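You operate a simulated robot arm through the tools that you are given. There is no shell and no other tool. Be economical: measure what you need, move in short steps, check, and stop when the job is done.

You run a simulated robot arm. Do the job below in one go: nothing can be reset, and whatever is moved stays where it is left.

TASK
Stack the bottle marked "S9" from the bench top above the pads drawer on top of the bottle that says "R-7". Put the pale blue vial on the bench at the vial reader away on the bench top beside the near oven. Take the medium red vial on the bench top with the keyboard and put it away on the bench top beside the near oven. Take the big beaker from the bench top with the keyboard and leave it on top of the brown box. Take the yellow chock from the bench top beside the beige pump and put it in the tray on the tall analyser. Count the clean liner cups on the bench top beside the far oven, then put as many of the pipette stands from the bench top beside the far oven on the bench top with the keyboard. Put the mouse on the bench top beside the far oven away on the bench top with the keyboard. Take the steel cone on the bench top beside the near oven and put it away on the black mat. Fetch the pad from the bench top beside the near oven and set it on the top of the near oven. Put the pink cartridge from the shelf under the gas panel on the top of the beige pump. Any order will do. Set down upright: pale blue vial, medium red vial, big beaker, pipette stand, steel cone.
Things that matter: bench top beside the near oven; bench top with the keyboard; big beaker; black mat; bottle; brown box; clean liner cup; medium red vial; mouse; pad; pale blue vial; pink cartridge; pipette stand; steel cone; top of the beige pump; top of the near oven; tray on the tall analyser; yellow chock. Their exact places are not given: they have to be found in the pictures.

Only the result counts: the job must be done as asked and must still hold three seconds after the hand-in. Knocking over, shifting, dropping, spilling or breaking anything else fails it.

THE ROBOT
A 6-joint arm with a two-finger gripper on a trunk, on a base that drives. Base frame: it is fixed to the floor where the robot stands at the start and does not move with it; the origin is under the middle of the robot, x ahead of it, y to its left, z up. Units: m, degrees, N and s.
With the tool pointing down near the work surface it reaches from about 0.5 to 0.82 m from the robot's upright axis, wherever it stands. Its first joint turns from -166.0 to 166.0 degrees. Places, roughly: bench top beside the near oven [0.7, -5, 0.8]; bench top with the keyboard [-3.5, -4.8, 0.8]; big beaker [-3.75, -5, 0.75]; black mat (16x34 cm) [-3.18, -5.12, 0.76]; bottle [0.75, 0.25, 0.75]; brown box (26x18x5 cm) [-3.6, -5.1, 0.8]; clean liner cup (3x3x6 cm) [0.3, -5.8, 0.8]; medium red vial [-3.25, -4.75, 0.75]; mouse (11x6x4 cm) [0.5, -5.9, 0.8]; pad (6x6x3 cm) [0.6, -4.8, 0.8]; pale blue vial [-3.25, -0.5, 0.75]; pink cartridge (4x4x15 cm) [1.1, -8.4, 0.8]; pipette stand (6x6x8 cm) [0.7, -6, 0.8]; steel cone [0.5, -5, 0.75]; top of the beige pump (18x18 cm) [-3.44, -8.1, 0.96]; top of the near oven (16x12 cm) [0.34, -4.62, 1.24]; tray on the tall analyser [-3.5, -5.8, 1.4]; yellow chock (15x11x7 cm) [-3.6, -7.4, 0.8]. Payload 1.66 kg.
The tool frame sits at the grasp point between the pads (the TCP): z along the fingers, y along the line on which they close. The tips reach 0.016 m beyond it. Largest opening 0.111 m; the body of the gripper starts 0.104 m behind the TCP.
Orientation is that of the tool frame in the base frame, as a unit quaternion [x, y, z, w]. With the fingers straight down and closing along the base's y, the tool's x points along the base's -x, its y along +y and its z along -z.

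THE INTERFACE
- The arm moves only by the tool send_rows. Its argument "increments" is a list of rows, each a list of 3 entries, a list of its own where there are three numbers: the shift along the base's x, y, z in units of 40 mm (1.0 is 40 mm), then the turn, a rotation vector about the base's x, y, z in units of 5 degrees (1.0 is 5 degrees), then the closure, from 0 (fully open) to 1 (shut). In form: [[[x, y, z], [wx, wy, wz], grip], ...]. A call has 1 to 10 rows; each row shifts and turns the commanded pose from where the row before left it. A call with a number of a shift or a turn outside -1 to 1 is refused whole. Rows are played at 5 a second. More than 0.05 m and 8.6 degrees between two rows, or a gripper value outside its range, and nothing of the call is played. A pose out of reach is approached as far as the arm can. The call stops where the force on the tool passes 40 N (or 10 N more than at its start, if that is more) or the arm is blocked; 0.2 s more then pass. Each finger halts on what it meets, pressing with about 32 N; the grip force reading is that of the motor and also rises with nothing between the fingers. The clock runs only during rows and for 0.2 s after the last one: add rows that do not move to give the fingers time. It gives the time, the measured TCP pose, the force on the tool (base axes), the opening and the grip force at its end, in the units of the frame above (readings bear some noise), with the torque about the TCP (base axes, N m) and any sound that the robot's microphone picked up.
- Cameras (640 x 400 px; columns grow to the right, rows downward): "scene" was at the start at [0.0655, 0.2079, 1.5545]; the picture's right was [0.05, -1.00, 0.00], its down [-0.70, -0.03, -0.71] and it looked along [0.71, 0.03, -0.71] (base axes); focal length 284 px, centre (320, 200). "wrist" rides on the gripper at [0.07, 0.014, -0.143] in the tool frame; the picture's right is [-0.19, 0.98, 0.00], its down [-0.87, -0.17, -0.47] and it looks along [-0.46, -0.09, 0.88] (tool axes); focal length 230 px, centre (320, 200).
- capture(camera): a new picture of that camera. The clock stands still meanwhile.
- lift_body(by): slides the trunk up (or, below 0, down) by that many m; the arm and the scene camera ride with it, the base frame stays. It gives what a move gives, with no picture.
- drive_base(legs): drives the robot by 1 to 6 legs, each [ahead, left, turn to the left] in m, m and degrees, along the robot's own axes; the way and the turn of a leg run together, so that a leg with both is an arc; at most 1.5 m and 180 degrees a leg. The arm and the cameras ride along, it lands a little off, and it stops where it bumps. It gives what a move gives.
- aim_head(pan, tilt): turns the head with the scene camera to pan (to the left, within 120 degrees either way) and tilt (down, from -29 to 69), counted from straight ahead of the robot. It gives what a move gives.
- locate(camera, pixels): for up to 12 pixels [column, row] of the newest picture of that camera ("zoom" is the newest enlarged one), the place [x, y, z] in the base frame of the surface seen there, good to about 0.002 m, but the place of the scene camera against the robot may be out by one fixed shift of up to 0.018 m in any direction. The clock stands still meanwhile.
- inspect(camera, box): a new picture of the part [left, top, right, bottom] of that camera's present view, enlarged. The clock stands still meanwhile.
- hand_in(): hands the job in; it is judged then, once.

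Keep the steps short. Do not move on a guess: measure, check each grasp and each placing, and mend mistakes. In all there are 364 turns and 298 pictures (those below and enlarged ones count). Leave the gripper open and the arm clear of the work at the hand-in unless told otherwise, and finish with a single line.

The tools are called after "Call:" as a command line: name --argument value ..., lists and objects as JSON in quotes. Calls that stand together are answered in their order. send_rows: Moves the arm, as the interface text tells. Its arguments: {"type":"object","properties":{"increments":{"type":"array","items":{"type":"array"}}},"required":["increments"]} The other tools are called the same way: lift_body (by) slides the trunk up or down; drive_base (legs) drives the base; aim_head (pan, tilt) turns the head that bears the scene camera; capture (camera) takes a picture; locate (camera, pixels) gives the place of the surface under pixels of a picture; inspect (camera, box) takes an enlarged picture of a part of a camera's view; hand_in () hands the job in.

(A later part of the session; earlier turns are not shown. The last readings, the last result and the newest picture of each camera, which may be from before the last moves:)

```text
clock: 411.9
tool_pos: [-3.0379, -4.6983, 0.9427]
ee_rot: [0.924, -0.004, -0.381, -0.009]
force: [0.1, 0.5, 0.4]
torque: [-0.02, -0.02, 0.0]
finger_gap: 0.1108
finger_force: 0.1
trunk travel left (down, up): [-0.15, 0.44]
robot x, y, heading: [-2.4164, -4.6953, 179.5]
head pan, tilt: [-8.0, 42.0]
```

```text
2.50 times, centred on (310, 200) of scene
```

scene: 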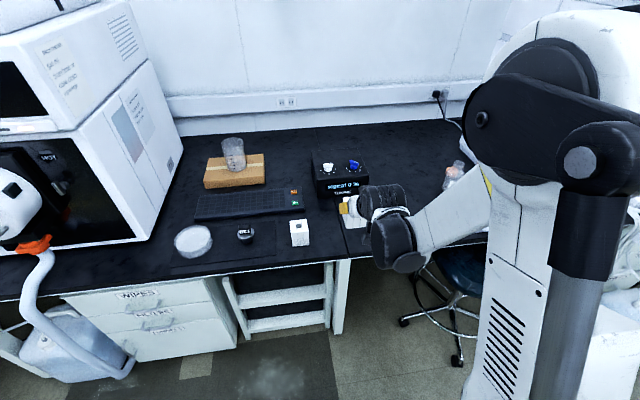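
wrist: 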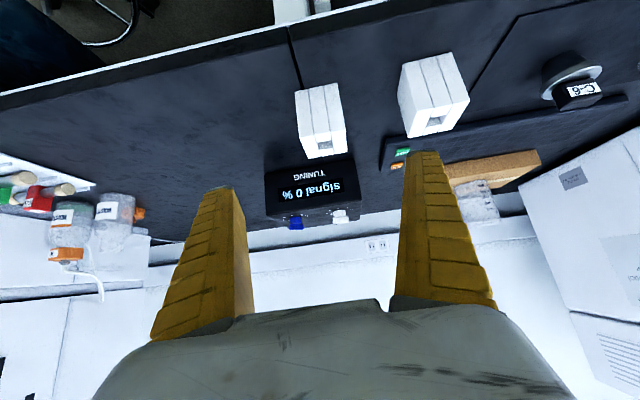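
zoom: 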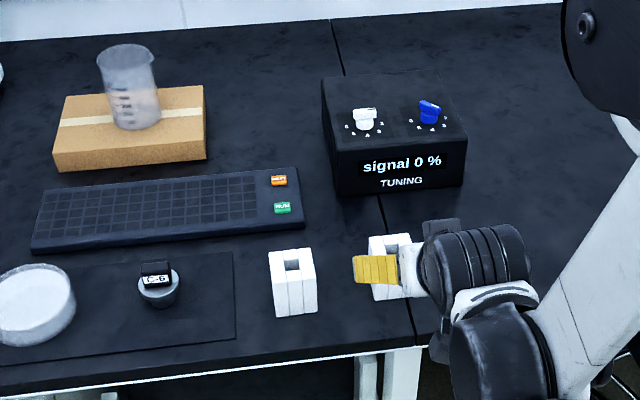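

Both stands are placed. For the mouse (long axis roughly along y) I need a vertical tool with a 90° yaw. I'll drive back to the aisle and reorient there.

Call:
drive_base --legs '[[-1.1, 0, 0], [0, 0, 90], [0, 0, 90], [0, -1.05, 0]]'

Call:
send_rows --increments '[[[-0.3, 0, 0.3], [0, 1, 0], 0], [[-0.3, 0, 0.3], [0, 1, 0], 0], [[-0.3, 0, 0.3], [0, 1, 0], 0], [[-0.3, 0, 0.3], [0, 1, 0], 0], [[-0.3, 0, 0.3], [0, 1, 0], 0], [[-0.3, 0, 0], [0, 1, 0], 0], [[-0.3, 0, 0], [0, 1, 0], 0], [[-0.3, 0, 0], [0, 1, 0], 0], [[-0.3, 0, 0], [0, 1, 0], 0]]'

Call:
send_rows --increments '[[[0, 0, 0], [0, 0, 1], 0], [[0, 0, 0], [0, 0, 1], 0], [[0, 0, 0], [0, 0, 1], 0], [[0, 0, 0], [0, 0, 1], 0], [[0, 0, 0], [0, 0, 1], 0], [[0, 0, 0], [0, 0, 1], 0], [[0, 0, 0], [0, 0, 1], 0], [[0, 0, 0], [0, 0, 1], 0], [[0, 0, 0], [0, 0, 1], 0]]'

Call:
send_rows --increments '[[[0, 0, 0], [0, 0, 1], 0], [[0, 0, 0], [0, 0, 1], 0], [[0, 0, 0], [0, 0, 1], 0], [[0, 0, 0], [0, 0, 1], 0], [[0, 0, 0], [0, 0, 1], 0], [[0, 0, 0], [0, 0, 1], 0], [[0, 0, 0], [0, 0, 1], 0], [[0, 0, 0], [0, 0, 1], 0], [[0, 0, 0], [0, 0, 1], 0]]'

```text
clock: 430.1
tool_pos: [-0.7451, -5.7565, 0.9431]
ee_rot: [0.02, 0.924, -0.016, 0.383]
force: [-0.6, 0.6, -0.9]
torque: [0.0, -0.03, -0.01]
finger_gap: 0.1109
finger_force: 0.2
trunk travel left (down, up): [-0.15, 0.44]
robot x, y, heading: [-1.3638, -5.7375, -2.3]
head pan, tilt: [-8.0, 42.0]
```

```text
clock: 432.1
tool_pos: [-0.8535, -5.756, 1.0024]
ee_rot: [0.012, 1.0, -0.021, -0.002]
force: [0.6, -0.5, 0.1]
torque: [-0.03, -0.02, 0.01]
finger_gap: 0.1109
finger_force: 0.1
trunk travel left (down, up): [-0.15, 0.44]
robot x, y, heading: [-1.3648, -5.7424, -2.5]
head pan, tilt: [-8.0, 42.0]
```

```text
clock: 434.1
tool_pos: [-0.8536, -5.7558, 1.0028]
ee_rot: [-0.372, 0.928, -0.02, 0.007]
force: [0.7, 0.6, 0.8]
torque: [-0.01, 0.0, 0.04]
finger_gap: 0.1108
finger_force: 0.1
trunk travel left (down, up): [-0.15, 0.44]
robot x, y, heading: [-1.3667, -5.7354, -2.2]
head pan, tilt: [-8.0, 42.0]
```

```text
clock: 436.1
tool_pos: [-0.853, -5.7562, 1.0012]
ee_rot: [-0.699, 0.715, -0.016, 0.014]
force: [-0.7, -0.7, 0.0]
torque: [-0.02, 0.0, 0.0]
finger_gap: 0.1109
finger_force: 0.0
trunk travel left (down, up): [-0.15, 0.44]
robot x, y, heading: [-1.3691, -5.7395, -2.6]
head pan, tilt: [-8.0, 42.0]
```

Call:
lift_body --by -0.15

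Call:
drive_base --legs '[[0.5, 0, 2.4], [0.52, 0, 0]]'

Call:
aim_head --pan 0 --tilt 42

Call:
capture --camera "scene"

Call:
inspect --camera "scene" --box '[330, 150, 450, 250]'

```text
clock: 437.8
tool_pos: [-0.8535, -5.7566, 0.8524]
ee_rot: [-0.698, 0.715, -0.016, 0.015]
force: [0.1, 0.9, 0.8]
torque: [0.0, -0.03, -0.03]
finger_gap: 0.111
finger_force: 0.1
trunk travel left (down, up): [0.0, 0.59]
robot x, y, heading: [-1.3646, -5.7431, -2.3]
head pan, tilt: [-8.0, 42.0]
```

```text
clock: 443.4
tool_pos: [0.1837, -5.7507, 0.8522]
ee_rot: [0.711, -0.703, 0.015, -0.014]
force: [0.2, 0.4, -0.1]
torque: [0.0, 0.03, 0.01]
finger_gap: 0.1109
finger_force: 0.1
trunk travel left (down, up): [0.0, 0.59]
robot x, y, heading: [-0.3319, -5.7544, -0.3]
head pan, tilt: [-8.0, 42.0]
```

```text
clock: 444.1
tool_pos: [0.1822, -5.7506, 0.8512]
ee_rot: [0.712, -0.702, 0.016, -0.015]
force: [0.8, -0.3, -0.4]
torque: [0.02, -0.01, -0.02]
finger_gap: 0.111
finger_force: 0.0
trunk travel left (down, up): [0.0, 0.59]
robot x, y, heading: [-0.3305, -5.7494, -0.1]
head pan, tilt: [0.0, 42.0]
```

```text
147 pictures are left
```

scene: 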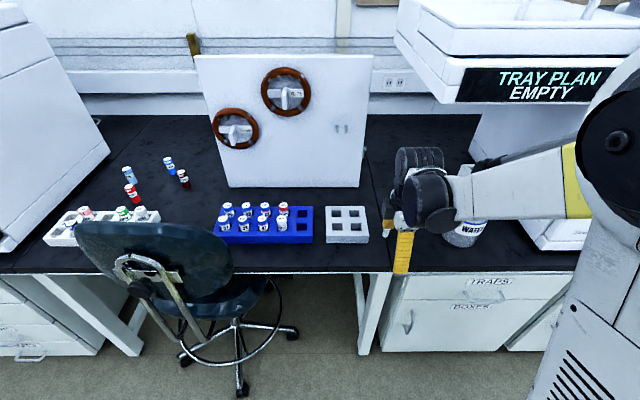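

```text
4.00 times, centred on (390, 200) of scene
```

zoom: 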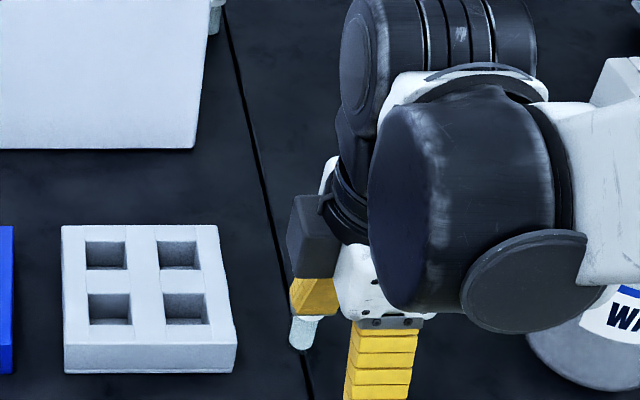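

Call:
capture --camera "wrist"

```text
145 pictures are left
```

wrist: 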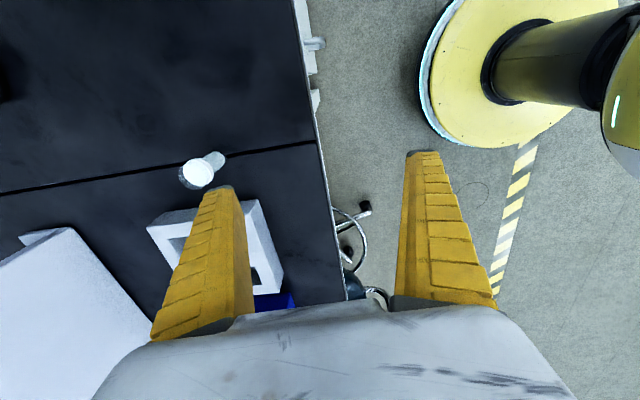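

I'll go sideways first to y≈-5.82 (clear of cup and bottle), then forward under the roof.

Call:
send_rows --increments '[[[0, -0.9, -0.3], [0, 0, 0], 0], [[0, -0.9, -0.3], [0, 0, 0], 0], [[0.9, 0, 0], [0, 0, 0], 0], [[0.9, 0, 0], [0, 0, 0], 0], [[0.9, 0, 0], [0, 0, 0], 0], [[0.9, 0, 0], [0, 0, 0], 0]]'

Call:
capture --camera "scene"

Call:
capture --camera "wrist"

```text
clock: 445.5
tool_pos: [0.3296, -5.8201, 0.8288]
ee_rot: [0.711, -0.703, 0.016, -0.014]
force: [0.7, -0.2, 0.1]
torque: [0.01, 0.0, 0.02]
finger_gap: 0.1107
finger_force: 0.0
trunk travel left (down, up): [0.0, 0.59]
robot x, y, heading: [-0.3283, -5.755, -0.1]
head pan, tilt: [0.0, 42.0]
```

```text
144 pictures are left
```

scene: 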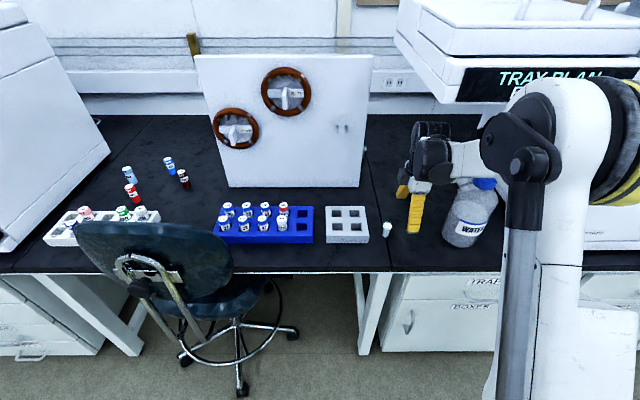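

```text
143 pictures are left
```

wrist: 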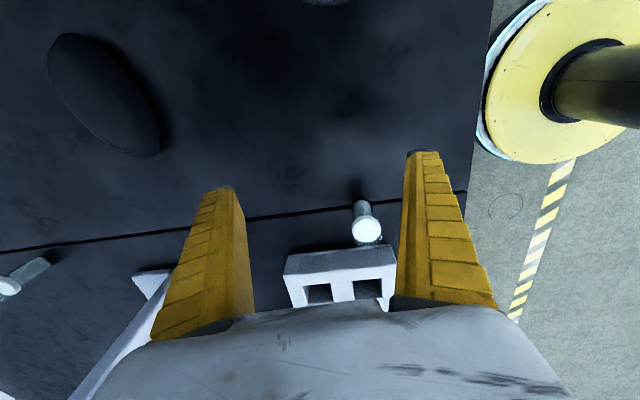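

The mouse is visible, lying diagonally. I'll measure its outline.

Call:
locate --camera "wrist" --pixels '[[55, 40], [155, 148], [110, 65], [75, 110], [105, 95], [60, 80], [140, 95], [48, 60], [120, 150]]'

Call:
inspect --camera "wrist" --box '[20, 10, 200, 170]'

Call:
locate --camera "scene" --pixels '[[470, 145], [500, 95], [545, 90], [480, 125], [435, 125]]'

```text
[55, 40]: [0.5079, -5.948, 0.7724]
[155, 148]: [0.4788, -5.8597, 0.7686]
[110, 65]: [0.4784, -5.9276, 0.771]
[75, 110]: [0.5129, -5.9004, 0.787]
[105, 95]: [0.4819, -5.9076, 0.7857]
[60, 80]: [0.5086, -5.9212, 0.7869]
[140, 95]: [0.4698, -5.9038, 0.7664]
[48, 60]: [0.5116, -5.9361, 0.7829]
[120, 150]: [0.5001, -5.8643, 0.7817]
```

```text
2.50 times, centred on (110, 90) of wrist
```

zoom: 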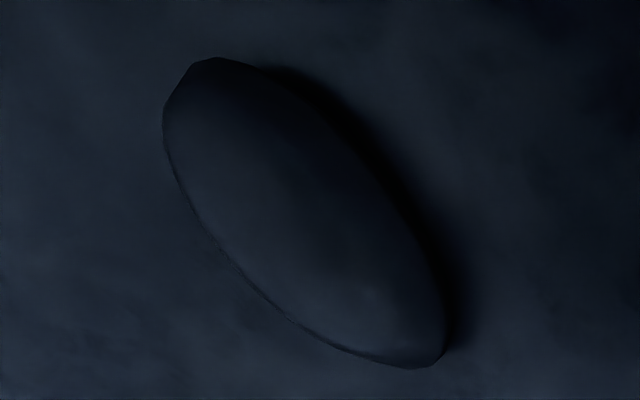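

```text
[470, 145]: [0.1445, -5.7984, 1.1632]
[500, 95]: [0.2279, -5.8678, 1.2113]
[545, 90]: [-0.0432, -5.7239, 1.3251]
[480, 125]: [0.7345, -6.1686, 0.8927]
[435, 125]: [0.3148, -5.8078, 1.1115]
```

Mouse centre is (0.493, -5.904), long axis 18° off y. I'll move over it with 18° more yaw.

Call:
send_rows --increments '[[[0.815, -0.3, 0], [0, 0, 0.72], 0], [[0.815, -0.3, 0], [0, 0, 0.72], 0], [[0.815, -0.5, 0], [0, 0, 0.72], 0], [[0.815, -0.5, 0], [0, 0, 0.72], 0], [[0.815, -0.5, 0], [0, 0, 0.72], 0], [[0, 0, 0], [0, 0, 0], 0]]'

Call:
capture --camera "wrist"

Call:
capture --camera "scene"

```text
clock: 446.9
tool_pos: [0.4911, -5.905, 0.8287]
ee_rot: [0.813, -0.582, 0.013, -0.017]
force: [-0.1, 0.0, 0.0]
torque: [-0.01, -0.01, -0.03]
finger_gap: 0.1107
finger_force: 0.1
trunk travel left (down, up): [0.0, 0.59]
robot x, y, heading: [-0.3324, -5.7531, -0.4]
head pan, tilt: [0.0, 42.0]
```

```text
141 pictures are left
```

wrist: 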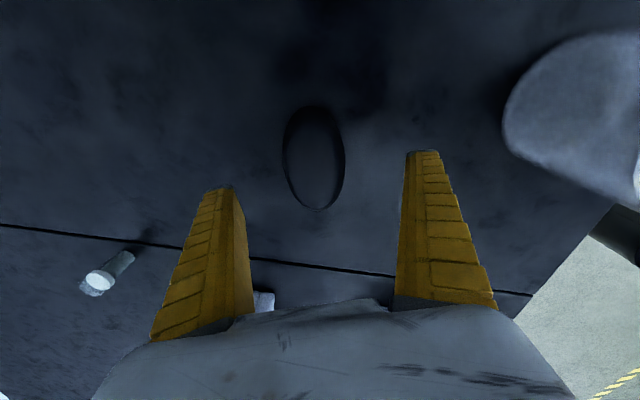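

```text
140 pictures are left
```

scene: 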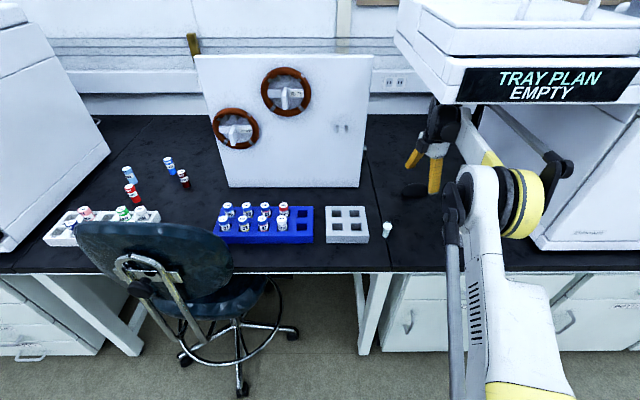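

Call:
locate --camera "wrist" --pixels '[[288, 155], [341, 155], [314, 110], [317, 204], [314, 160]]'

Call:
inspect --camera "scene" --box '[390, 80, 600, 250]'

Call:
locate --camera "scene" --pixels '[[475, 150], [490, 170], [455, 115], [520, 190], [540, 160], [508, 175], [478, 198]]'

```text
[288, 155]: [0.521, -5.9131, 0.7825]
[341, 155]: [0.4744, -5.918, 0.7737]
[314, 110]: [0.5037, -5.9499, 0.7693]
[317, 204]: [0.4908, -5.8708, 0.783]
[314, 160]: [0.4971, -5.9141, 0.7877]
```

```text
2.35 times, centred on (495, 165) of scene
```

zoom: 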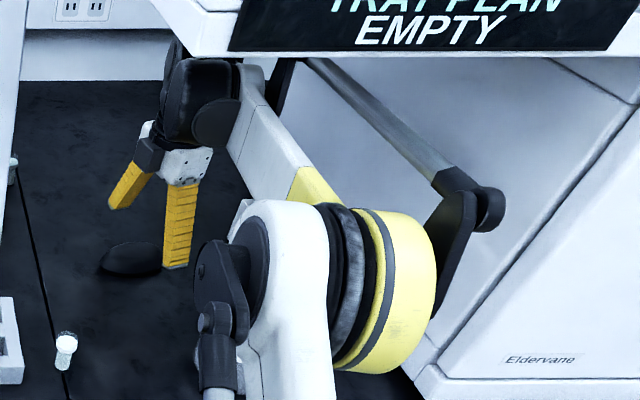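

```text
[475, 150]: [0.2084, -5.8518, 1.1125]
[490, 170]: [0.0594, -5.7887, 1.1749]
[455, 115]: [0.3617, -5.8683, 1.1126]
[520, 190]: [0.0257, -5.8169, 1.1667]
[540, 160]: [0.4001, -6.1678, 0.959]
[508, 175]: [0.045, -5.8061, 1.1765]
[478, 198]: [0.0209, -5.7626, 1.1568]
```

Call:
locate --camera "scene" --pixels '[[520, 131], [505, 115], [540, 148], [500, 108]]'

```text
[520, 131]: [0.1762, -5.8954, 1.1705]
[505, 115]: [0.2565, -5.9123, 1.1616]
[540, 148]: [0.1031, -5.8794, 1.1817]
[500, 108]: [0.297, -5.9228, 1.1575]
```

The tube and forearm stay under the roof and off the bottle. I'll go down to TCP 0.773 and close on the mouse.

Call:
send_rows --increments '[[[0.1, 0, -0.5], [0, 0, 0], 0], [[0, 0, -0.5], [0, 0, 0], 0], [[0, 0, -0.38], [0, 0, 0], 0], [[0, 0, 0], [0, 0, 0], 0]]'

Call:
capture --camera "wrist"

```text
clock: 447.9
tool_pos: [0.4958, -5.9064, 0.775]
ee_rot: [0.813, -0.582, 0.013, -0.017]
force: [0.2, -0.1, 0.6]
torque: [-0.03, 0.03, -0.03]
finger_gap: 0.1109
finger_force: 0.1
trunk travel left (down, up): [0.0, 0.59]
robot x, y, heading: [-0.3326, -5.7515, -0.1]
head pan, tilt: [0.0, 42.0]
```

```text
138 pictures are left
```

wrist: 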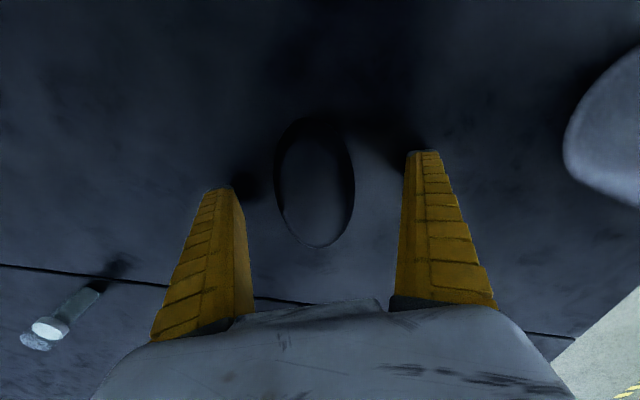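

Call:
send_rows --increments '[[[0, 0, -0.05], [0, 0, 0], 1], [[0, 0, 0], [0, 0, 0], 1], [[0, 0, 0], [0, 0, 0], 1], [[0, 0, 0.1], [0, 0, 0], 1], [[0, 0, 0.2], [0, 0, 0], 1], [[0, 0, 0.3], [0, 0, 0], 1], [[0, 0, 0.4], [0, 0, 0], 1], [[0, 0, 0.4], [0, 0, 0], 1], [[0, 0, 0], [0, 0, 0], 1]]'

Call:
capture --camera "wrist"

```text
clock: 449.9
tool_pos: [0.4939, -5.908, 0.827]
ee_rot: [0.812, -0.583, 0.013, -0.017]
force: [0.7, -0.7, -0.5]
torque: [-0.04, 0.01, -0.02]
finger_gap: 0.0489
finger_force: 32.4
trunk travel left (down, up): [0.0, 0.59]
robot x, y, heading: [-0.3243, -5.7499, -0.6]
head pan, tilt: [0.0, 42.0]
```

```text
137 pictures are left
```

wrist: 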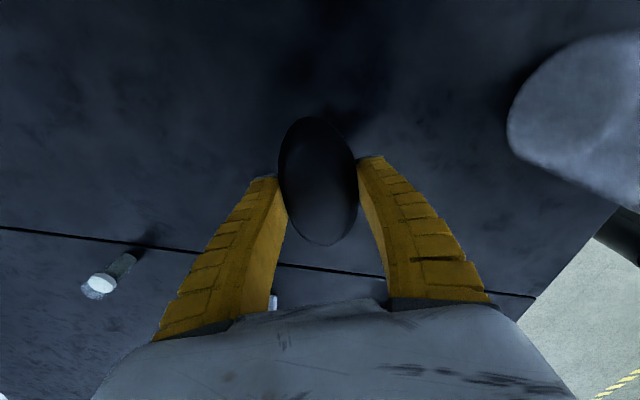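

The mouse is held. I'll retrace the way out, slightly higher.

Call:
send_rows --increments '[[[-0.815, 0.5, 0.15], [0, 0, 0], 1], [[-0.815, 0.5, 0.1], [0, 0, 0], 1], [[-0.815, 0.5, 0], [0, 0, 0], 1], [[-0.815, 0.3, 0], [0, 0, 0], 1], [[-0.815, 0.3, 0], [0, 0, 0], 1], [[-0.9, 0, 0], [0, 0, 0], 1], [[-0.9, 0, 0], [0, 0, 0], 1], [[-0.9, 0, 0], [0, 0, 0], 1]]'

Call:
drive_base --legs '[[-0.9, 0, 0]]'

Call:
capture --camera "scene"

Call:
lift_body --by 0.2

```text
clock: 451.7
tool_pos: [0.2215, -5.8211, 0.8381]
ee_rot: [0.812, -0.583, 0.014, -0.018]
force: [0.0, 0.2, -2.1]
torque: [0.0, 0.04, 0.04]
finger_gap: 0.0485
finger_force: 32.1
trunk travel left (down, up): [0.0, 0.59]
robot x, y, heading: [-0.329, -5.7534, -0.5]
head pan, tilt: [0.0, 42.0]
```

```text
clock: 456.5
tool_pos: [-0.685, -5.8175, 0.8378]
ee_rot: [0.81, -0.586, 0.013, -0.017]
force: [0.0, -0.2, -0.9]
torque: [0.01, -0.02, 0.0]
finger_gap: 0.0487
finger_force: 32.3
trunk travel left (down, up): [0.0, 0.59]
robot x, y, heading: [-1.2384, -5.7465, -1.0]
head pan, tilt: [0.0, 42.0]
```

```text
136 pictures are left
```

scene: 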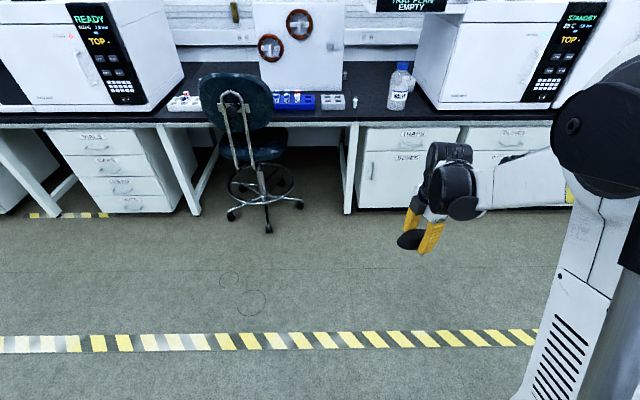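

```text
clock: 458.7
tool_pos: [-0.6858, -5.8183, 1.0371]
ee_rot: [0.81, -0.587, 0.013, -0.016]
force: [-0.5, 0.2, -1.5]
torque: [0.06, 0.0, -0.01]
finger_gap: 0.0488
finger_force: 32.5
trunk travel left (down, up): [-0.2, 0.39]
robot x, y, heading: [-1.2355, -5.7434, -0.7]
head pan, tilt: [0.0, 42.0]
```

Call:
drive_base --legs '[[0, 0, 90], [0, 0, 91], [0, -1.12, 0], [0.85, 0, 0]]'

Call:
aim_head --pan -15 --tilt 40

Call:
capture --camera "scene"

```text
clock: 476.4
tool_pos: [-2.7031, -4.6152, 1.0376]
ee_rot: [0.563, 0.826, -0.017, -0.012]
force: [0.3, -0.2, 0.0]
torque: [0.03, -0.01, 0.02]
finger_gap: 0.0488
finger_force: 32.1
trunk travel left (down, up): [-0.2, 0.39]
robot x, y, heading: [-2.146, -4.6553, -177.4]
head pan, tilt: [0.0, 42.0]
```

```text
clock: 477.1
tool_pos: [-2.7025, -4.6145, 1.0381]
ee_rot: [0.563, 0.826, -0.018, -0.012]
force: [0.6, 0.0, -1.6]
torque: [0.0, -0.03, -0.01]
finger_gap: 0.049
finger_force: 32.1
trunk travel left (down, up): [-0.2, 0.39]
robot x, y, heading: [-2.1515, -4.6551, -177.4]
head pan, tilt: [-15.0, 40.0]
```

```text
135 pictures are left
```

scene: 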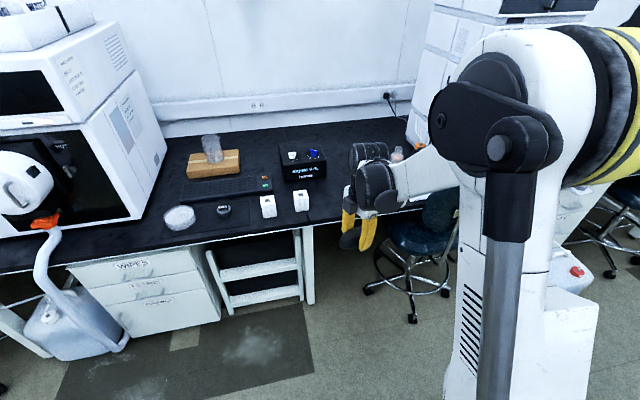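

Call:
locate --camera "scene" --pixels '[[412, 318], [370, 290], [445, 290], [408, 240], [400, 220], [301, 193], [268, 198], [330, 190], [440, 205]]'

```text
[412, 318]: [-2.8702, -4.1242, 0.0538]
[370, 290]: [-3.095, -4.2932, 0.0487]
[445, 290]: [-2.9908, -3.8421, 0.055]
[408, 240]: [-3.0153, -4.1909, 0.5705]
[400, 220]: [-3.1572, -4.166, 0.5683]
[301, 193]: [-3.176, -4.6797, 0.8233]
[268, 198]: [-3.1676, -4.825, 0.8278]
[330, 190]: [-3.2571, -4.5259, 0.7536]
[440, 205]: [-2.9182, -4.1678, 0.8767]
```

Call:
drive_base --legs '[[0.47, -0.04, -2.6]]'

Call:
capture --camera "wrist"

```text
clock: 479.9
tool_pos: [-3.1683, -4.5556, 1.0375]
ee_rot: [0.583, 0.812, -0.017, -0.013]
force: [-0.6, 0.2, -0.9]
torque: [-0.02, -0.02, 0.03]
finger_gap: 0.049
finger_force: 32.4
trunk travel left (down, up): [-0.2, 0.39]
robot x, y, heading: [-2.6129, -4.6259, 179.7]
head pan, tilt: [-15.0, 40.0]
```

```text
134 pictures are left
```

wrist: 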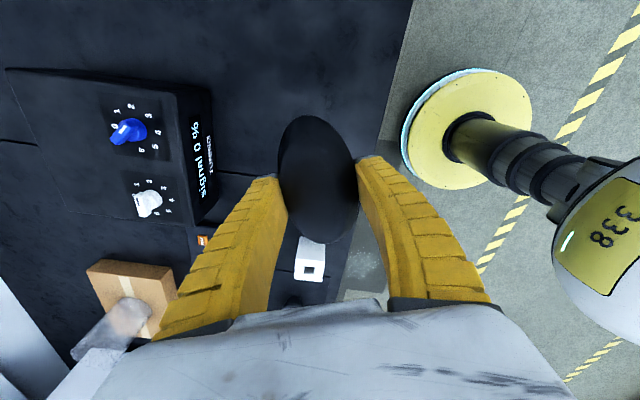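

I'll lower the mouse at (-3.185, -4.555).

Call:
send_rows --increments '[[[-0.4, 0, -0.9], [0, 0, 0], 1], [[0, 0, -0.95], [0, 0, 0], 1], [[0, 0, -0.95], [0, 0, 0], 1], [[0, 0, -0.95], [0, 0, 0], 1], [[0, 0, -0.95], [0, 0, 0], 1], [[0, 0, -0.95], [0, 0, 0], 1], [[0, 0, -0.65], [0, 0, 0], 1], [[0, 0, -0.05], [0, 0, 0], 1], [[0, 0, 0], [0, 0, 0], 1]]'

Call:
send_rows --increments '[[[0, 0, -0.05], [0, 0, 0], 1], [[0, 0, -0.04], [0, 0, 0], 1], [[0, 0, 0], [0, 0, 0], 1]]'

Call:
send_rows --increments '[[[0, 0, -0.03], [0, 0, 0], 1], [[0, 0, -0.02], [0, 0, 0], 1], [[0, 0, 0], [0, 0, 0], 1]]'

```text
clock: 481.9
tool_pos: [-3.1839, -4.5557, 0.7838]
ee_rot: [0.582, 0.813, -0.018, -0.013]
force: [0.5, 0.6, -1.1]
torque: [-0.01, 0.01, 0.03]
finger_gap: 0.0487
finger_force: 31.8
trunk travel left (down, up): [-0.2, 0.39]
robot x, y, heading: [-2.6152, -4.6225, 179.6]
head pan, tilt: [-15.0, 40.0]
```

```text
clock: 482.8
tool_pos: [-3.1848, -4.5543, 0.7804]
ee_rot: [0.583, 0.812, -0.017, -0.014]
force: [-5.9, 2.5, 15.0]
torque: [-0.18, 0.47, -0.14]
finger_gap: 0.0498
finger_force: 31.8
trunk travel left (down, up): [-0.2, 0.39]
robot x, y, heading: [-2.6129, -4.6218, 179.7]
head pan, tilt: [-15.0, 40.0]
```

```text
clock: 483.6
tool_pos: [-3.1847, -4.5564, 0.7794]
ee_rot: [0.583, 0.812, -0.017, -0.014]
force: [-4.3, 3.3, 16.6]
torque: [-0.2, 0.51, -0.15]
finger_gap: 0.0523
finger_force: 32.0
trunk travel left (down, up): [-0.2, 0.39]
robot x, y, heading: [-2.6134, -4.6236, 179.7]
head pan, tilt: [-15.0, 40.0]
```

Contact. Release and rise.

Call:
send_rows --increments '[[[0, 0, 0.03], [0, 0, 0], 1], [[0, 0, 0], [0, 0, 0], 0.3], [[0, 0, 0], [0, 0, 0], 0], [[0, 0, 0], [0, 0, 0], 0], [[0, 0, 0.5], [0, 0, 0], 0], [[0, 0, 0.9], [0, 0, 0], 0], [[0, 0, 0.9], [0, 0, 0], 0], [[0, 0, 0.9], [0, 0, 0], 0], [[0, 0, 0.9], [0, 0, 0], 0], [[0, 0, 0.9], [0, 0, 0], 0]]'

Call:
capture --camera "wrist"

```text
clock: 485.8
tool_pos: [-3.1847, -4.5553, 0.9786]
ee_rot: [0.583, 0.812, -0.017, -0.014]
force: [0.7, -0.3, 0.3]
torque: [-0.02, 0.02, -0.03]
finger_gap: 0.1111
finger_force: 0.1
trunk travel left (down, up): [-0.2, 0.39]
robot x, y, heading: [-2.6141, -4.6257, 179.5]
head pan, tilt: [-15.0, 40.0]
```

```text
133 pictures are left
```

wrist: 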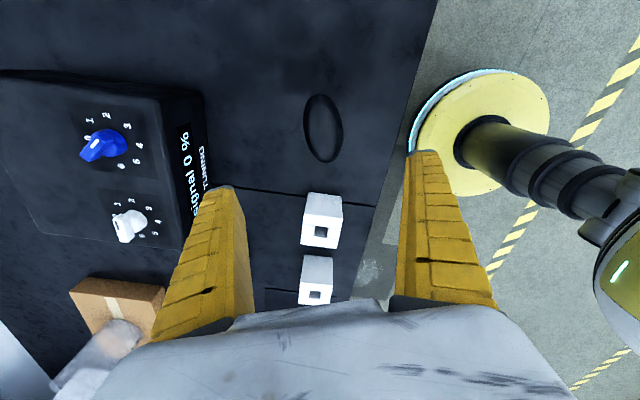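

Call:
locate --camera "wrist" --pixels '[[290, 196], [360, 203], [322, 128], [320, 212], [380, 60], [150, 90], [20, 20], [430, 5]]'

Call:
aim_head --pan -25 --tilt 35

Call:
capture --camera "scene"

```text
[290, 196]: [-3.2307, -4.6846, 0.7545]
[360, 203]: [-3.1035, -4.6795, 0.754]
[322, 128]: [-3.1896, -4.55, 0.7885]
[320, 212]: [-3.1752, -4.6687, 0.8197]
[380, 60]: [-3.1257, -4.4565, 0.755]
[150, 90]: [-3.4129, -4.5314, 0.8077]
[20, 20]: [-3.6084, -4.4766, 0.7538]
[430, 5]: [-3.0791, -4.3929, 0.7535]
```

```text
clock: 486.5
tool_pos: [-3.1849, -4.5554, 0.9794]
ee_rot: [0.583, 0.812, -0.017, -0.013]
force: [0.7, 0.4, -0.1]
torque: [0.0, 0.01, 0.01]
finger_gap: 0.1108
finger_force: 0.0
trunk travel left (down, up): [-0.2, 0.39]
robot x, y, heading: [-2.6201, -4.6219, 179.8]
head pan, tilt: [-25.0, 35.0]
```

```text
132 pictures are left
```

scene: 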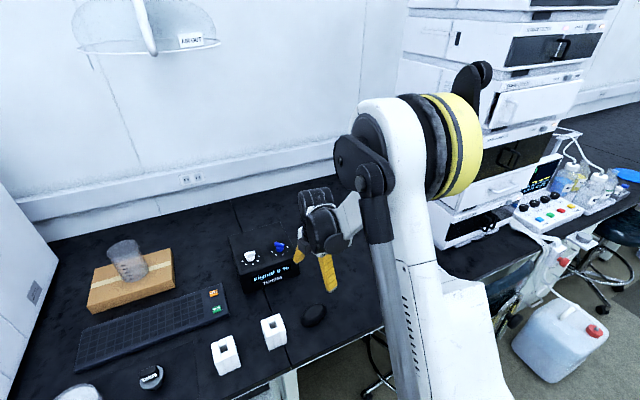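

The mouse is placed; all items on this bench stand well. I'll pull back and restore the tool to vertical with default yaw.

Call:
drive_base --legs '[[-1.1, 0, 0]]'

Call:
send_rows --increments '[[[0, 0, 0.5], [0.13, -0.49, 0], 0], [[0, 0, 0.5], [0, 0, -1], 0], [[0, 0, 0.5], [0, 0, -1], 0], [[0, 0, 0.5], [0, 0, -1], 0], [[0, 0, 0.5], [0, 0, -1], 0], [[0.5, 0, 0.5], [0, 0, -1], 0], [[0.5, 0, 0.5], [0, 0, -1], 0], [[0.5, 0, 0], [0, 0, -1], 0], [[0.5, 0, 0], [0, 0, -1], 0], [[0.5, 0, 0], [0, 0, -1], 0]]'

Call:
send_rows --increments '[[[0, 0, 0], [0, 0, -1], 0], [[0, 0, 0], [0, 0, -1], 0], [[0, 0, 0], [0, 0, -1], 0], [[0, 0, 0], [0, 0, -1], 0], [[0, 0, 0], [0, 0, -1], 0], [[0, 0, 0], [0, 0, -1], 0], [[0, 0, 0], [0, 0, -1], 0], [[0, 0, 0], [0, 0, -1], 0], [[0, 0, 0], [0, 0, -1], 0], [[0, 0, 0], [0, 0, -1], 0]]'

Call:
send_rows --increments '[[[0, 0, 0], [0, 0, -1], 0], [[0, 0, 0], [0, 0, -1], 0], [[0, 0, 0], [0, 0, -0.6], 0]]'

```text
clock: 492.1
tool_pos: [-2.0837, -4.5614, 0.9785]
ee_rot: [0.577, 0.817, -0.017, -0.014]
force: [0.4, 0.5, 0.3]
torque: [0.0, 0.0, 0.01]
finger_gap: 0.111
finger_force: 0.0
trunk travel left (down, up): [-0.2, 0.39]
robot x, y, heading: [-1.5157, -4.6234, -179.3]
head pan, tilt: [-25.0, 35.0]
```

```text
clock: 494.3
tool_pos: [-1.985, -4.5595, 1.1193]
ee_rot: [0.845, 0.535, -0.002, 0.001]
force: [0.5, -0.3, 0.2]
torque: [-0.01, 0.0, -0.01]
finger_gap: 0.1109
finger_force: 0.1
trunk travel left (down, up): [-0.2, 0.39]
robot x, y, heading: [-1.5128, -4.6228, -179.8]
head pan, tilt: [-25.0, 35.0]
```

```text
clock: 496.5
tool_pos: [-1.9843, -4.5619, 1.1188]
ee_rot: [0.992, 0.128, -0.002, 0.002]
force: [1.0, 0.4, 0.2]
torque: [0.02, 0.0, 0.02]
finger_gap: 0.111
finger_force: 0.1
trunk travel left (down, up): [-0.2, 0.39]
robot x, y, heading: [-1.5139, -4.6212, -179.3]
head pan, tilt: [-25.0, 35.0]
```

```text
clock: 497.3
tool_pos: [-1.9828, -4.5612, 1.1195]
ee_rot: [1.0, 0.014, -0.001, 0.001]
force: [-0.5, -0.1, -0.2]
torque: [-0.02, 0.03, -0.03]
finger_gap: 0.1109
finger_force: 0.1
trunk travel left (down, up): [-0.2, 0.39]
robot x, y, heading: [-1.5143, -4.6216, -179.5]
head pan, tilt: [-25.0, 35.0]
```

Now down the aisle towards y≈-7.4. I'll look that way first.

Call:
aim_head --pan 75 --tilt 30

Call:
capture --camera "scene"

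```text
clock: 499.1
tool_pos: [-1.9852, -4.5619, 1.1192]
ee_rot: [1.0, 0.015, 0.0, 0.001]
force: [0.7, -0.7, 0.2]
torque: [0.01, 0.0, 0.0]
finger_gap: 0.1108
finger_force: 0.0
trunk travel left (down, up): [-0.2, 0.39]
robot x, y, heading: [-1.5111, -4.6234, -179.2]
head pan, tilt: [75.0, 30.0]
```

```text
131 pictures are left
```

scene: 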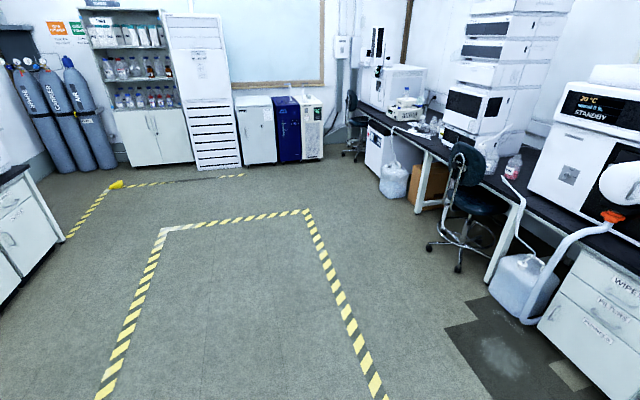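

The aisle is clear. Driving to y≈-7.3.

Call:
drive_base --legs '[[0, 1.4, 0], [0, 1.35, 0], [0.3, 0, 0]]'

Call:
aim_head --pan 10 --tilt 30

Call:
capture --camera "scene"

```text
clock: 514.1
tool_pos: [-2.2726, -7.3076, 1.1185]
ee_rot: [1.0, 0.008, 0.0, 0.001]
force: [-0.8, -0.5, -0.1]
torque: [-0.01, -0.05, -0.02]
finger_gap: 0.1109
finger_force: 0.1
trunk travel left (down, up): [-0.2, 0.39]
robot x, y, heading: [-1.803, -7.3738, 179.9]
head pan, tilt: [75.0, 30.0]
```

```text
clock: 515.4
tool_pos: [-2.2719, -7.3077, 1.119]
ee_rot: [1.0, 0.007, -0.001, 0.001]
force: [0.5, -0.1, 0.4]
torque: [-0.03, -0.02, 0.01]
finger_gap: 0.1109
finger_force: 0.1
trunk travel left (down, up): [-0.2, 0.39]
robot x, y, heading: [-1.8012, -7.3732, 180.0]
head pan, tilt: [10.0, 30.0]
```

```text
130 pictures are left
```

scene: 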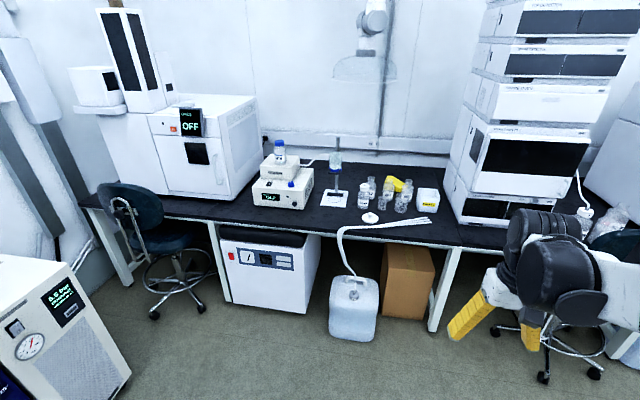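

Call:
inspect --camera "scene" --box '[240, 130, 460, 240]'

Call:
locate --camera "scene" --pixels '[[397, 183], [283, 190], [275, 162], [360, 295], [405, 275], [430, 300], [385, 215], [264, 260], [330, 195], [428, 197], [410, 205], [280, 145]]'

```text
2.91 times, centred on (350, 185) of scene
```

zoom: 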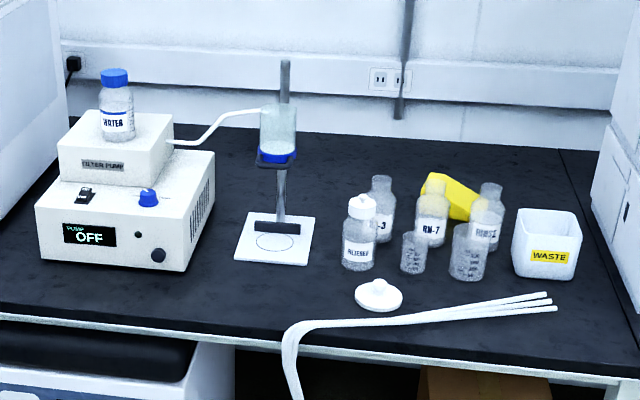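

```text
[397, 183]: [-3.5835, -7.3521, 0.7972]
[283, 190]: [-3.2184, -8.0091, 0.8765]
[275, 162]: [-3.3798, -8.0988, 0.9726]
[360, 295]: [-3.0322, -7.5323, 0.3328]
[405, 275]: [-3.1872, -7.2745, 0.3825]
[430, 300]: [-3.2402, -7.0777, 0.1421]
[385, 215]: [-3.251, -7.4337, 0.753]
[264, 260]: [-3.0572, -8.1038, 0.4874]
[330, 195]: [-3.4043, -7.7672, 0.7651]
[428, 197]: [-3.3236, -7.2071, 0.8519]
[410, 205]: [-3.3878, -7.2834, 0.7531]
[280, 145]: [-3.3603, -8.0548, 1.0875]
```

The chock lies behind a cluster of bottles at about (-3.58, -7.35). I'll move closer at y≈-7.2 and look from above.

Call:
drive_base --legs '[[0.55, -0.2, 0]]'

Call:
aim_head --pan 0 --tilt 45

Call:
capture --camera "scene"

Call:
capture --camera "wrist"

```text
clock: 518.8
tool_pos: [-2.8241, -7.1097, 1.1191]
ee_rot: [1.0, 0.008, -0.001, 0.001]
force: [0.7, 0.0, -0.3]
torque: [0.01, 0.0, -0.01]
finger_gap: 0.1112
finger_force: 0.0
trunk travel left (down, up): [-0.2, 0.39]
robot x, y, heading: [-2.3584, -7.1745, 179.8]
head pan, tilt: [10.0, 30.0]
```

```text
clock: 519.5
tool_pos: [-2.8241, -7.109, 1.118]
ee_rot: [1.0, 0.009, -0.001, 0.001]
force: [-0.3, 0.5, -0.1]
torque: [-0.05, 0.05, 0.03]
finger_gap: 0.1111
finger_force: 0.1
trunk travel left (down, up): [-0.2, 0.39]
robot x, y, heading: [-2.3593, -7.1715, 179.9]
head pan, tilt: [0.0, 45.0]
```

```text
128 pictures are left
```

scene: 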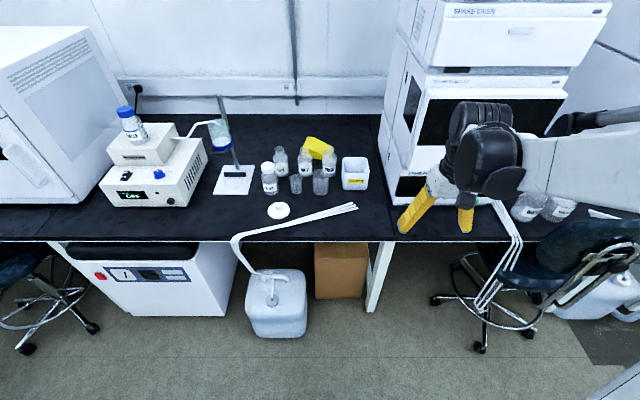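

```text
127 pictures are left
```

wrist: 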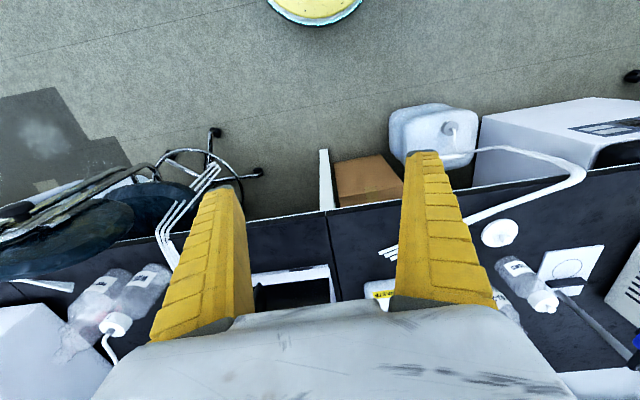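

Call:
inspect --camera "scene" --box '[240, 120, 400, 220]'

Call:
locate --camera "scene" --pixels '[[480, 348], [437, 300], [465, 265], [275, 290], [255, 310], [390, 130], [400, 195], [372, 280], [318, 148], [305, 150], [330, 155], [317, 140]]'

```text
4.00 times, centred on (320, 170) of scene
```

zoom: 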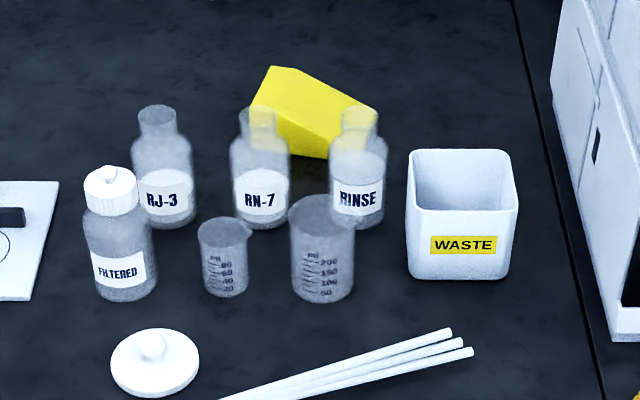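

```text
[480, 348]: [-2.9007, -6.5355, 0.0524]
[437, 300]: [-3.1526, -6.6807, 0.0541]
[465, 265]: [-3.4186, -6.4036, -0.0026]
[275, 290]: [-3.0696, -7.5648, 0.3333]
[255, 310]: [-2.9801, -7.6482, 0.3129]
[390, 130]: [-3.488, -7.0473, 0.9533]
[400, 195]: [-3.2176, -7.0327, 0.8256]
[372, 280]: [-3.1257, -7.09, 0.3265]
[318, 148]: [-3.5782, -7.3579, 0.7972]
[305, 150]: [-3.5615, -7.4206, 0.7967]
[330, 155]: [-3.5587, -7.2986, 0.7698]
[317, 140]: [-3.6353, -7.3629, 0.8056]
```

I'll shift the arm left, away from the tower, then drive ahead 0.43 m.

Call:
send_rows --increments '[[[0, -0.9, 0.2], [0, 0, 0], 0], [[0, -0.9, 0.2], [0, 0, 0], 0], [[0, -0.9, 0.2], [0, 0, 0], 0], [[0, -0.9, 0.2], [0, 0, 0], 0], [[0, -0.9, 0.2], [0, 0, 0], 0]]'

Call:
drive_base --legs '[[0.42, 0.03, 0]]'

Call:
send_rows --increments '[[[-0.9, -0.15, 0.1], [0, 0, 0], 0], [[-0.9, -0.15, 0.1], [0, 0, 0], 0], [[-0.9, -0.15, 0.1], [0, 0, 0], 0], [[-0.9, -0.15, 0.1], [0, 0, 0], 0], [[-0.9, -0.15, 0.1], [0, 0, 0], 0]]'

Call:
capture --camera "wrist"

```text
clock: 520.7
tool_pos: [-2.8252, -7.29, 1.1595]
ee_rot: [1.0, 0.009, -0.001, 0.0]
force: [0.1, 0.3, 0.2]
torque: [-0.01, 0.01, -0.03]
finger_gap: 0.111
finger_force: 0.0
trunk travel left (down, up): [-0.2, 0.39]
robot x, y, heading: [-2.3533, -7.1732, 180.1]
head pan, tilt: [0.0, 45.0]
```

```text
clock: 523.3
tool_pos: [-3.2441, -7.318, 1.1586]
ee_rot: [1.0, 0.009, -0.001, 0.0]
force: [-1.4, -1.1, -1.0]
torque: [0.02, -0.02, -0.01]
finger_gap: 0.111
finger_force: 0.0
trunk travel left (down, up): [-0.2, 0.39]
robot x, y, heading: [-2.774, -7.2027, -180.1]
head pan, tilt: [0.0, 45.0]
```

```text
clock: 524.5
tool_pos: [-3.4256, -7.35, 1.1795]
ee_rot: [1.0, 0.009, -0.001, 0.001]
force: [-0.8, 0.2, 0.9]
torque: [-0.01, -0.02, 0.01]
finger_gap: 0.1106
finger_force: 0.0
trunk travel left (down, up): [-0.2, 0.39]
robot x, y, heading: [-2.7722, -7.204, -180.2]
head pan, tilt: [0.0, 45.0]
```

```text
125 pictures are left
```

wrist: 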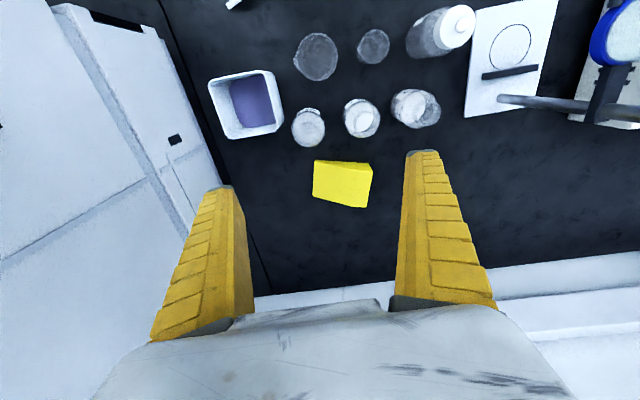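

Call:
inspect --camera "wrist" --box '[260, 80, 440, 230]'

Call:
locate --camera "wrist" --pixels '[[315, 163], [370, 165], [366, 205], [314, 198], [342, 183], [330, 170], [350, 200], [310, 140], [362, 132], [358, 100], [415, 108]]'

```text
2.67 times, centred on (350, 155) of wrist
```

zoom: 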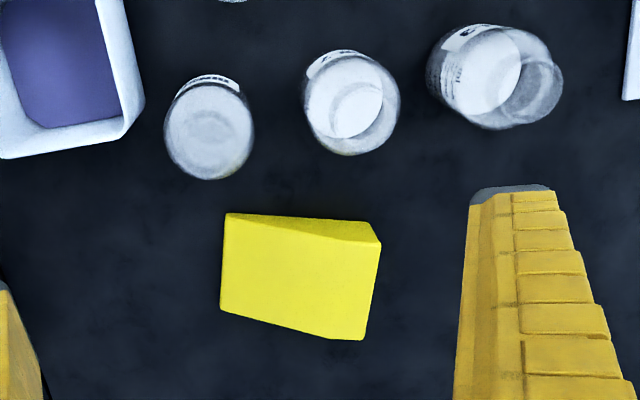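

```text
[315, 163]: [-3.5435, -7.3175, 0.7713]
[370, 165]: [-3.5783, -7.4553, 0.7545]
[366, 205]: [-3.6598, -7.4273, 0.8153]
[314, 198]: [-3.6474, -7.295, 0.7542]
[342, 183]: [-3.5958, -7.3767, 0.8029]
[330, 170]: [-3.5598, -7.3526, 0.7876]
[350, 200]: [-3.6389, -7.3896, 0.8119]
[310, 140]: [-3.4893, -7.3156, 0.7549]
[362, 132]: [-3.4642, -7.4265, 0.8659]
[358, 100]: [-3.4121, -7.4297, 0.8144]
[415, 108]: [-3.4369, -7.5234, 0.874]
```

Call:
locate --camera "zoom" --pixels '[[229, 220], [226, 303], [240, 306], [360, 335], [376, 245], [370, 238], [372, 226], [235, 215], [300, 275], [300, 222], [270, 317]]'

Call:
inspect --camera "scene" --box '[250, 60, 410, 200]'

```text
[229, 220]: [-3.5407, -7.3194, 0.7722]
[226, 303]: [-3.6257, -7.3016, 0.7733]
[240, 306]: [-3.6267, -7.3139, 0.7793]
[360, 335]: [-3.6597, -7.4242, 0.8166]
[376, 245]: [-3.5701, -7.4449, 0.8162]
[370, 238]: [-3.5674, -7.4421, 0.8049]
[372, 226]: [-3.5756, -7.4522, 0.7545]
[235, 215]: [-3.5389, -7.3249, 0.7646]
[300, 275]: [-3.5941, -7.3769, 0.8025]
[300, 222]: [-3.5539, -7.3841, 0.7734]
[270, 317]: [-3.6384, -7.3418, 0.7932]
```

```text
2.86 times, centred on (330, 130) of scene
```

zoom: 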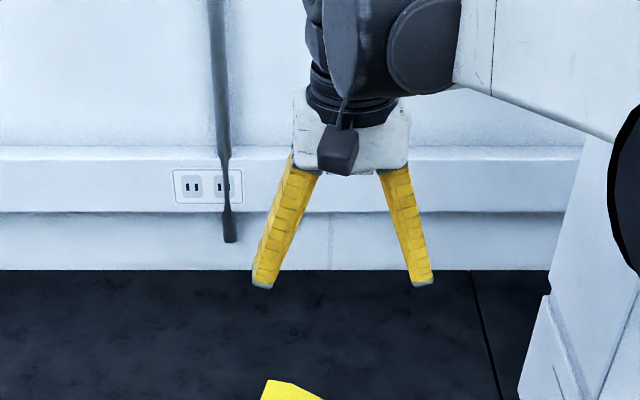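

The chock is about 13×9 cm, thick end 6 cm towards -y. I'll grip across its 9 cm width near (-3.602, -7.388) with the tool turned +77°. First I'll drive 4.5 cm closer and turn.

Call:
drive_base --legs '[[0.045, 0, 0]]'

Call:
send_rows --increments '[[[-0.25, -0.1, 0], [0, 0, 1], 0], [[-0.25, -0.1, 0], [0, 0, 1], 0], [[-0.25, -0.1, 0], [0, 0, 1], 0], [[-0.25, -0.1, 0], [0, 0, 1], 0], [[-0.25, -0.1, 0], [0, 0, 1], 0], [[-0.25, -0.1, 0], [0, 0, 1], 0], [[-0.25, -0.1, 0], [0, 0, 1], 0], [[-0.25, -0.1, 0], [0, 0, 1], 0], [[-0.25, -0.1, 0], [0, 0, 1], 0], [[-0.25, -0.06, 0], [0, 0, 1], 0]]'

Call:
send_rows --increments '[[[-0.25, 0, -0.5], [0, 0, 1], 0], [[-0.25, 0, -0.5], [0, 0, 1], 0], [[-0.2, 0, -0.5], [0, 0, 1], 0], [[0, 0, -0.5], [0, 0, 1], 0], [[0, 0, -0.5], [0, 0, 1], 0], [[0, 0, -0.5], [0, 0, 0.4], 0], [[0, 0, 0], [0, 0, 0], 0]]'

Call:
capture --camera "wrist"

```text
clock: 525.4
tool_pos: [-3.4705, -7.3488, 1.1786]
ee_rot: [1.0, 0.009, 0.0, 0.001]
force: [-0.1, -0.7, 0.1]
torque: [-0.01, -0.06, -0.01]
finger_gap: 0.1111
finger_force: 0.1
trunk travel left (down, up): [-0.2, 0.39]
robot x, y, heading: [-2.8195, -7.2063, -179.8]
head pan, tilt: [0.0, 45.0]
```

```text
clock: 527.6
tool_pos: [-3.5707, -7.3875, 1.1802]
ee_rot: [0.902, 0.432, -0.001, 0.001]
force: [0.5, 0.4, 0.1]
torque: [0.01, 0.0, 0.03]
finger_gap: 0.1111
finger_force: 0.0
trunk travel left (down, up): [-0.2, 0.39]
robot x, y, heading: [-2.8204, -7.2018, -180.1]
head pan, tilt: [0.0, 45.0]
```

```text
clock: 529.2
tool_pos: [-3.5992, -7.3877, 1.0596]
ee_rot: [0.777, 0.63, 0.0, 0.001]
force: [0.5, 0.2, -0.3]
torque: [-0.02, 0.0, 0.03]
finger_gap: 0.1107
finger_force: 0.1
trunk travel left (down, up): [-0.2, 0.39]
robot x, y, heading: [-2.8201, -7.2083, -180.1]
head pan, tilt: [0.0, 45.0]
```

```text
122 pictures are left
```

wrist: 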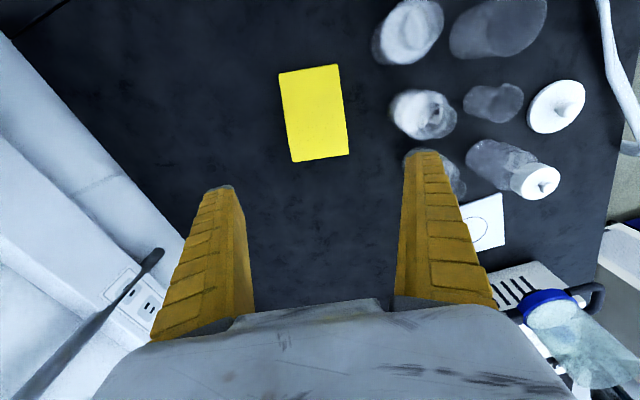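

Call:
locate --camera "wrist" --pixels '[[281, 75], [337, 67], [346, 153], [294, 159], [318, 115], [420, 115], [440, 165], [400, 100]]'

```text
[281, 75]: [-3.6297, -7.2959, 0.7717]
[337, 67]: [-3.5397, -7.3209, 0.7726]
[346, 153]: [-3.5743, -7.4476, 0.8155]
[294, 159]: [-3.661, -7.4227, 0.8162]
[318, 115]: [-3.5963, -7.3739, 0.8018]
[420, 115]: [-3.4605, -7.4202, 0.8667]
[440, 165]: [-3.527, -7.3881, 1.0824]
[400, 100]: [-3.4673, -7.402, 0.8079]
```

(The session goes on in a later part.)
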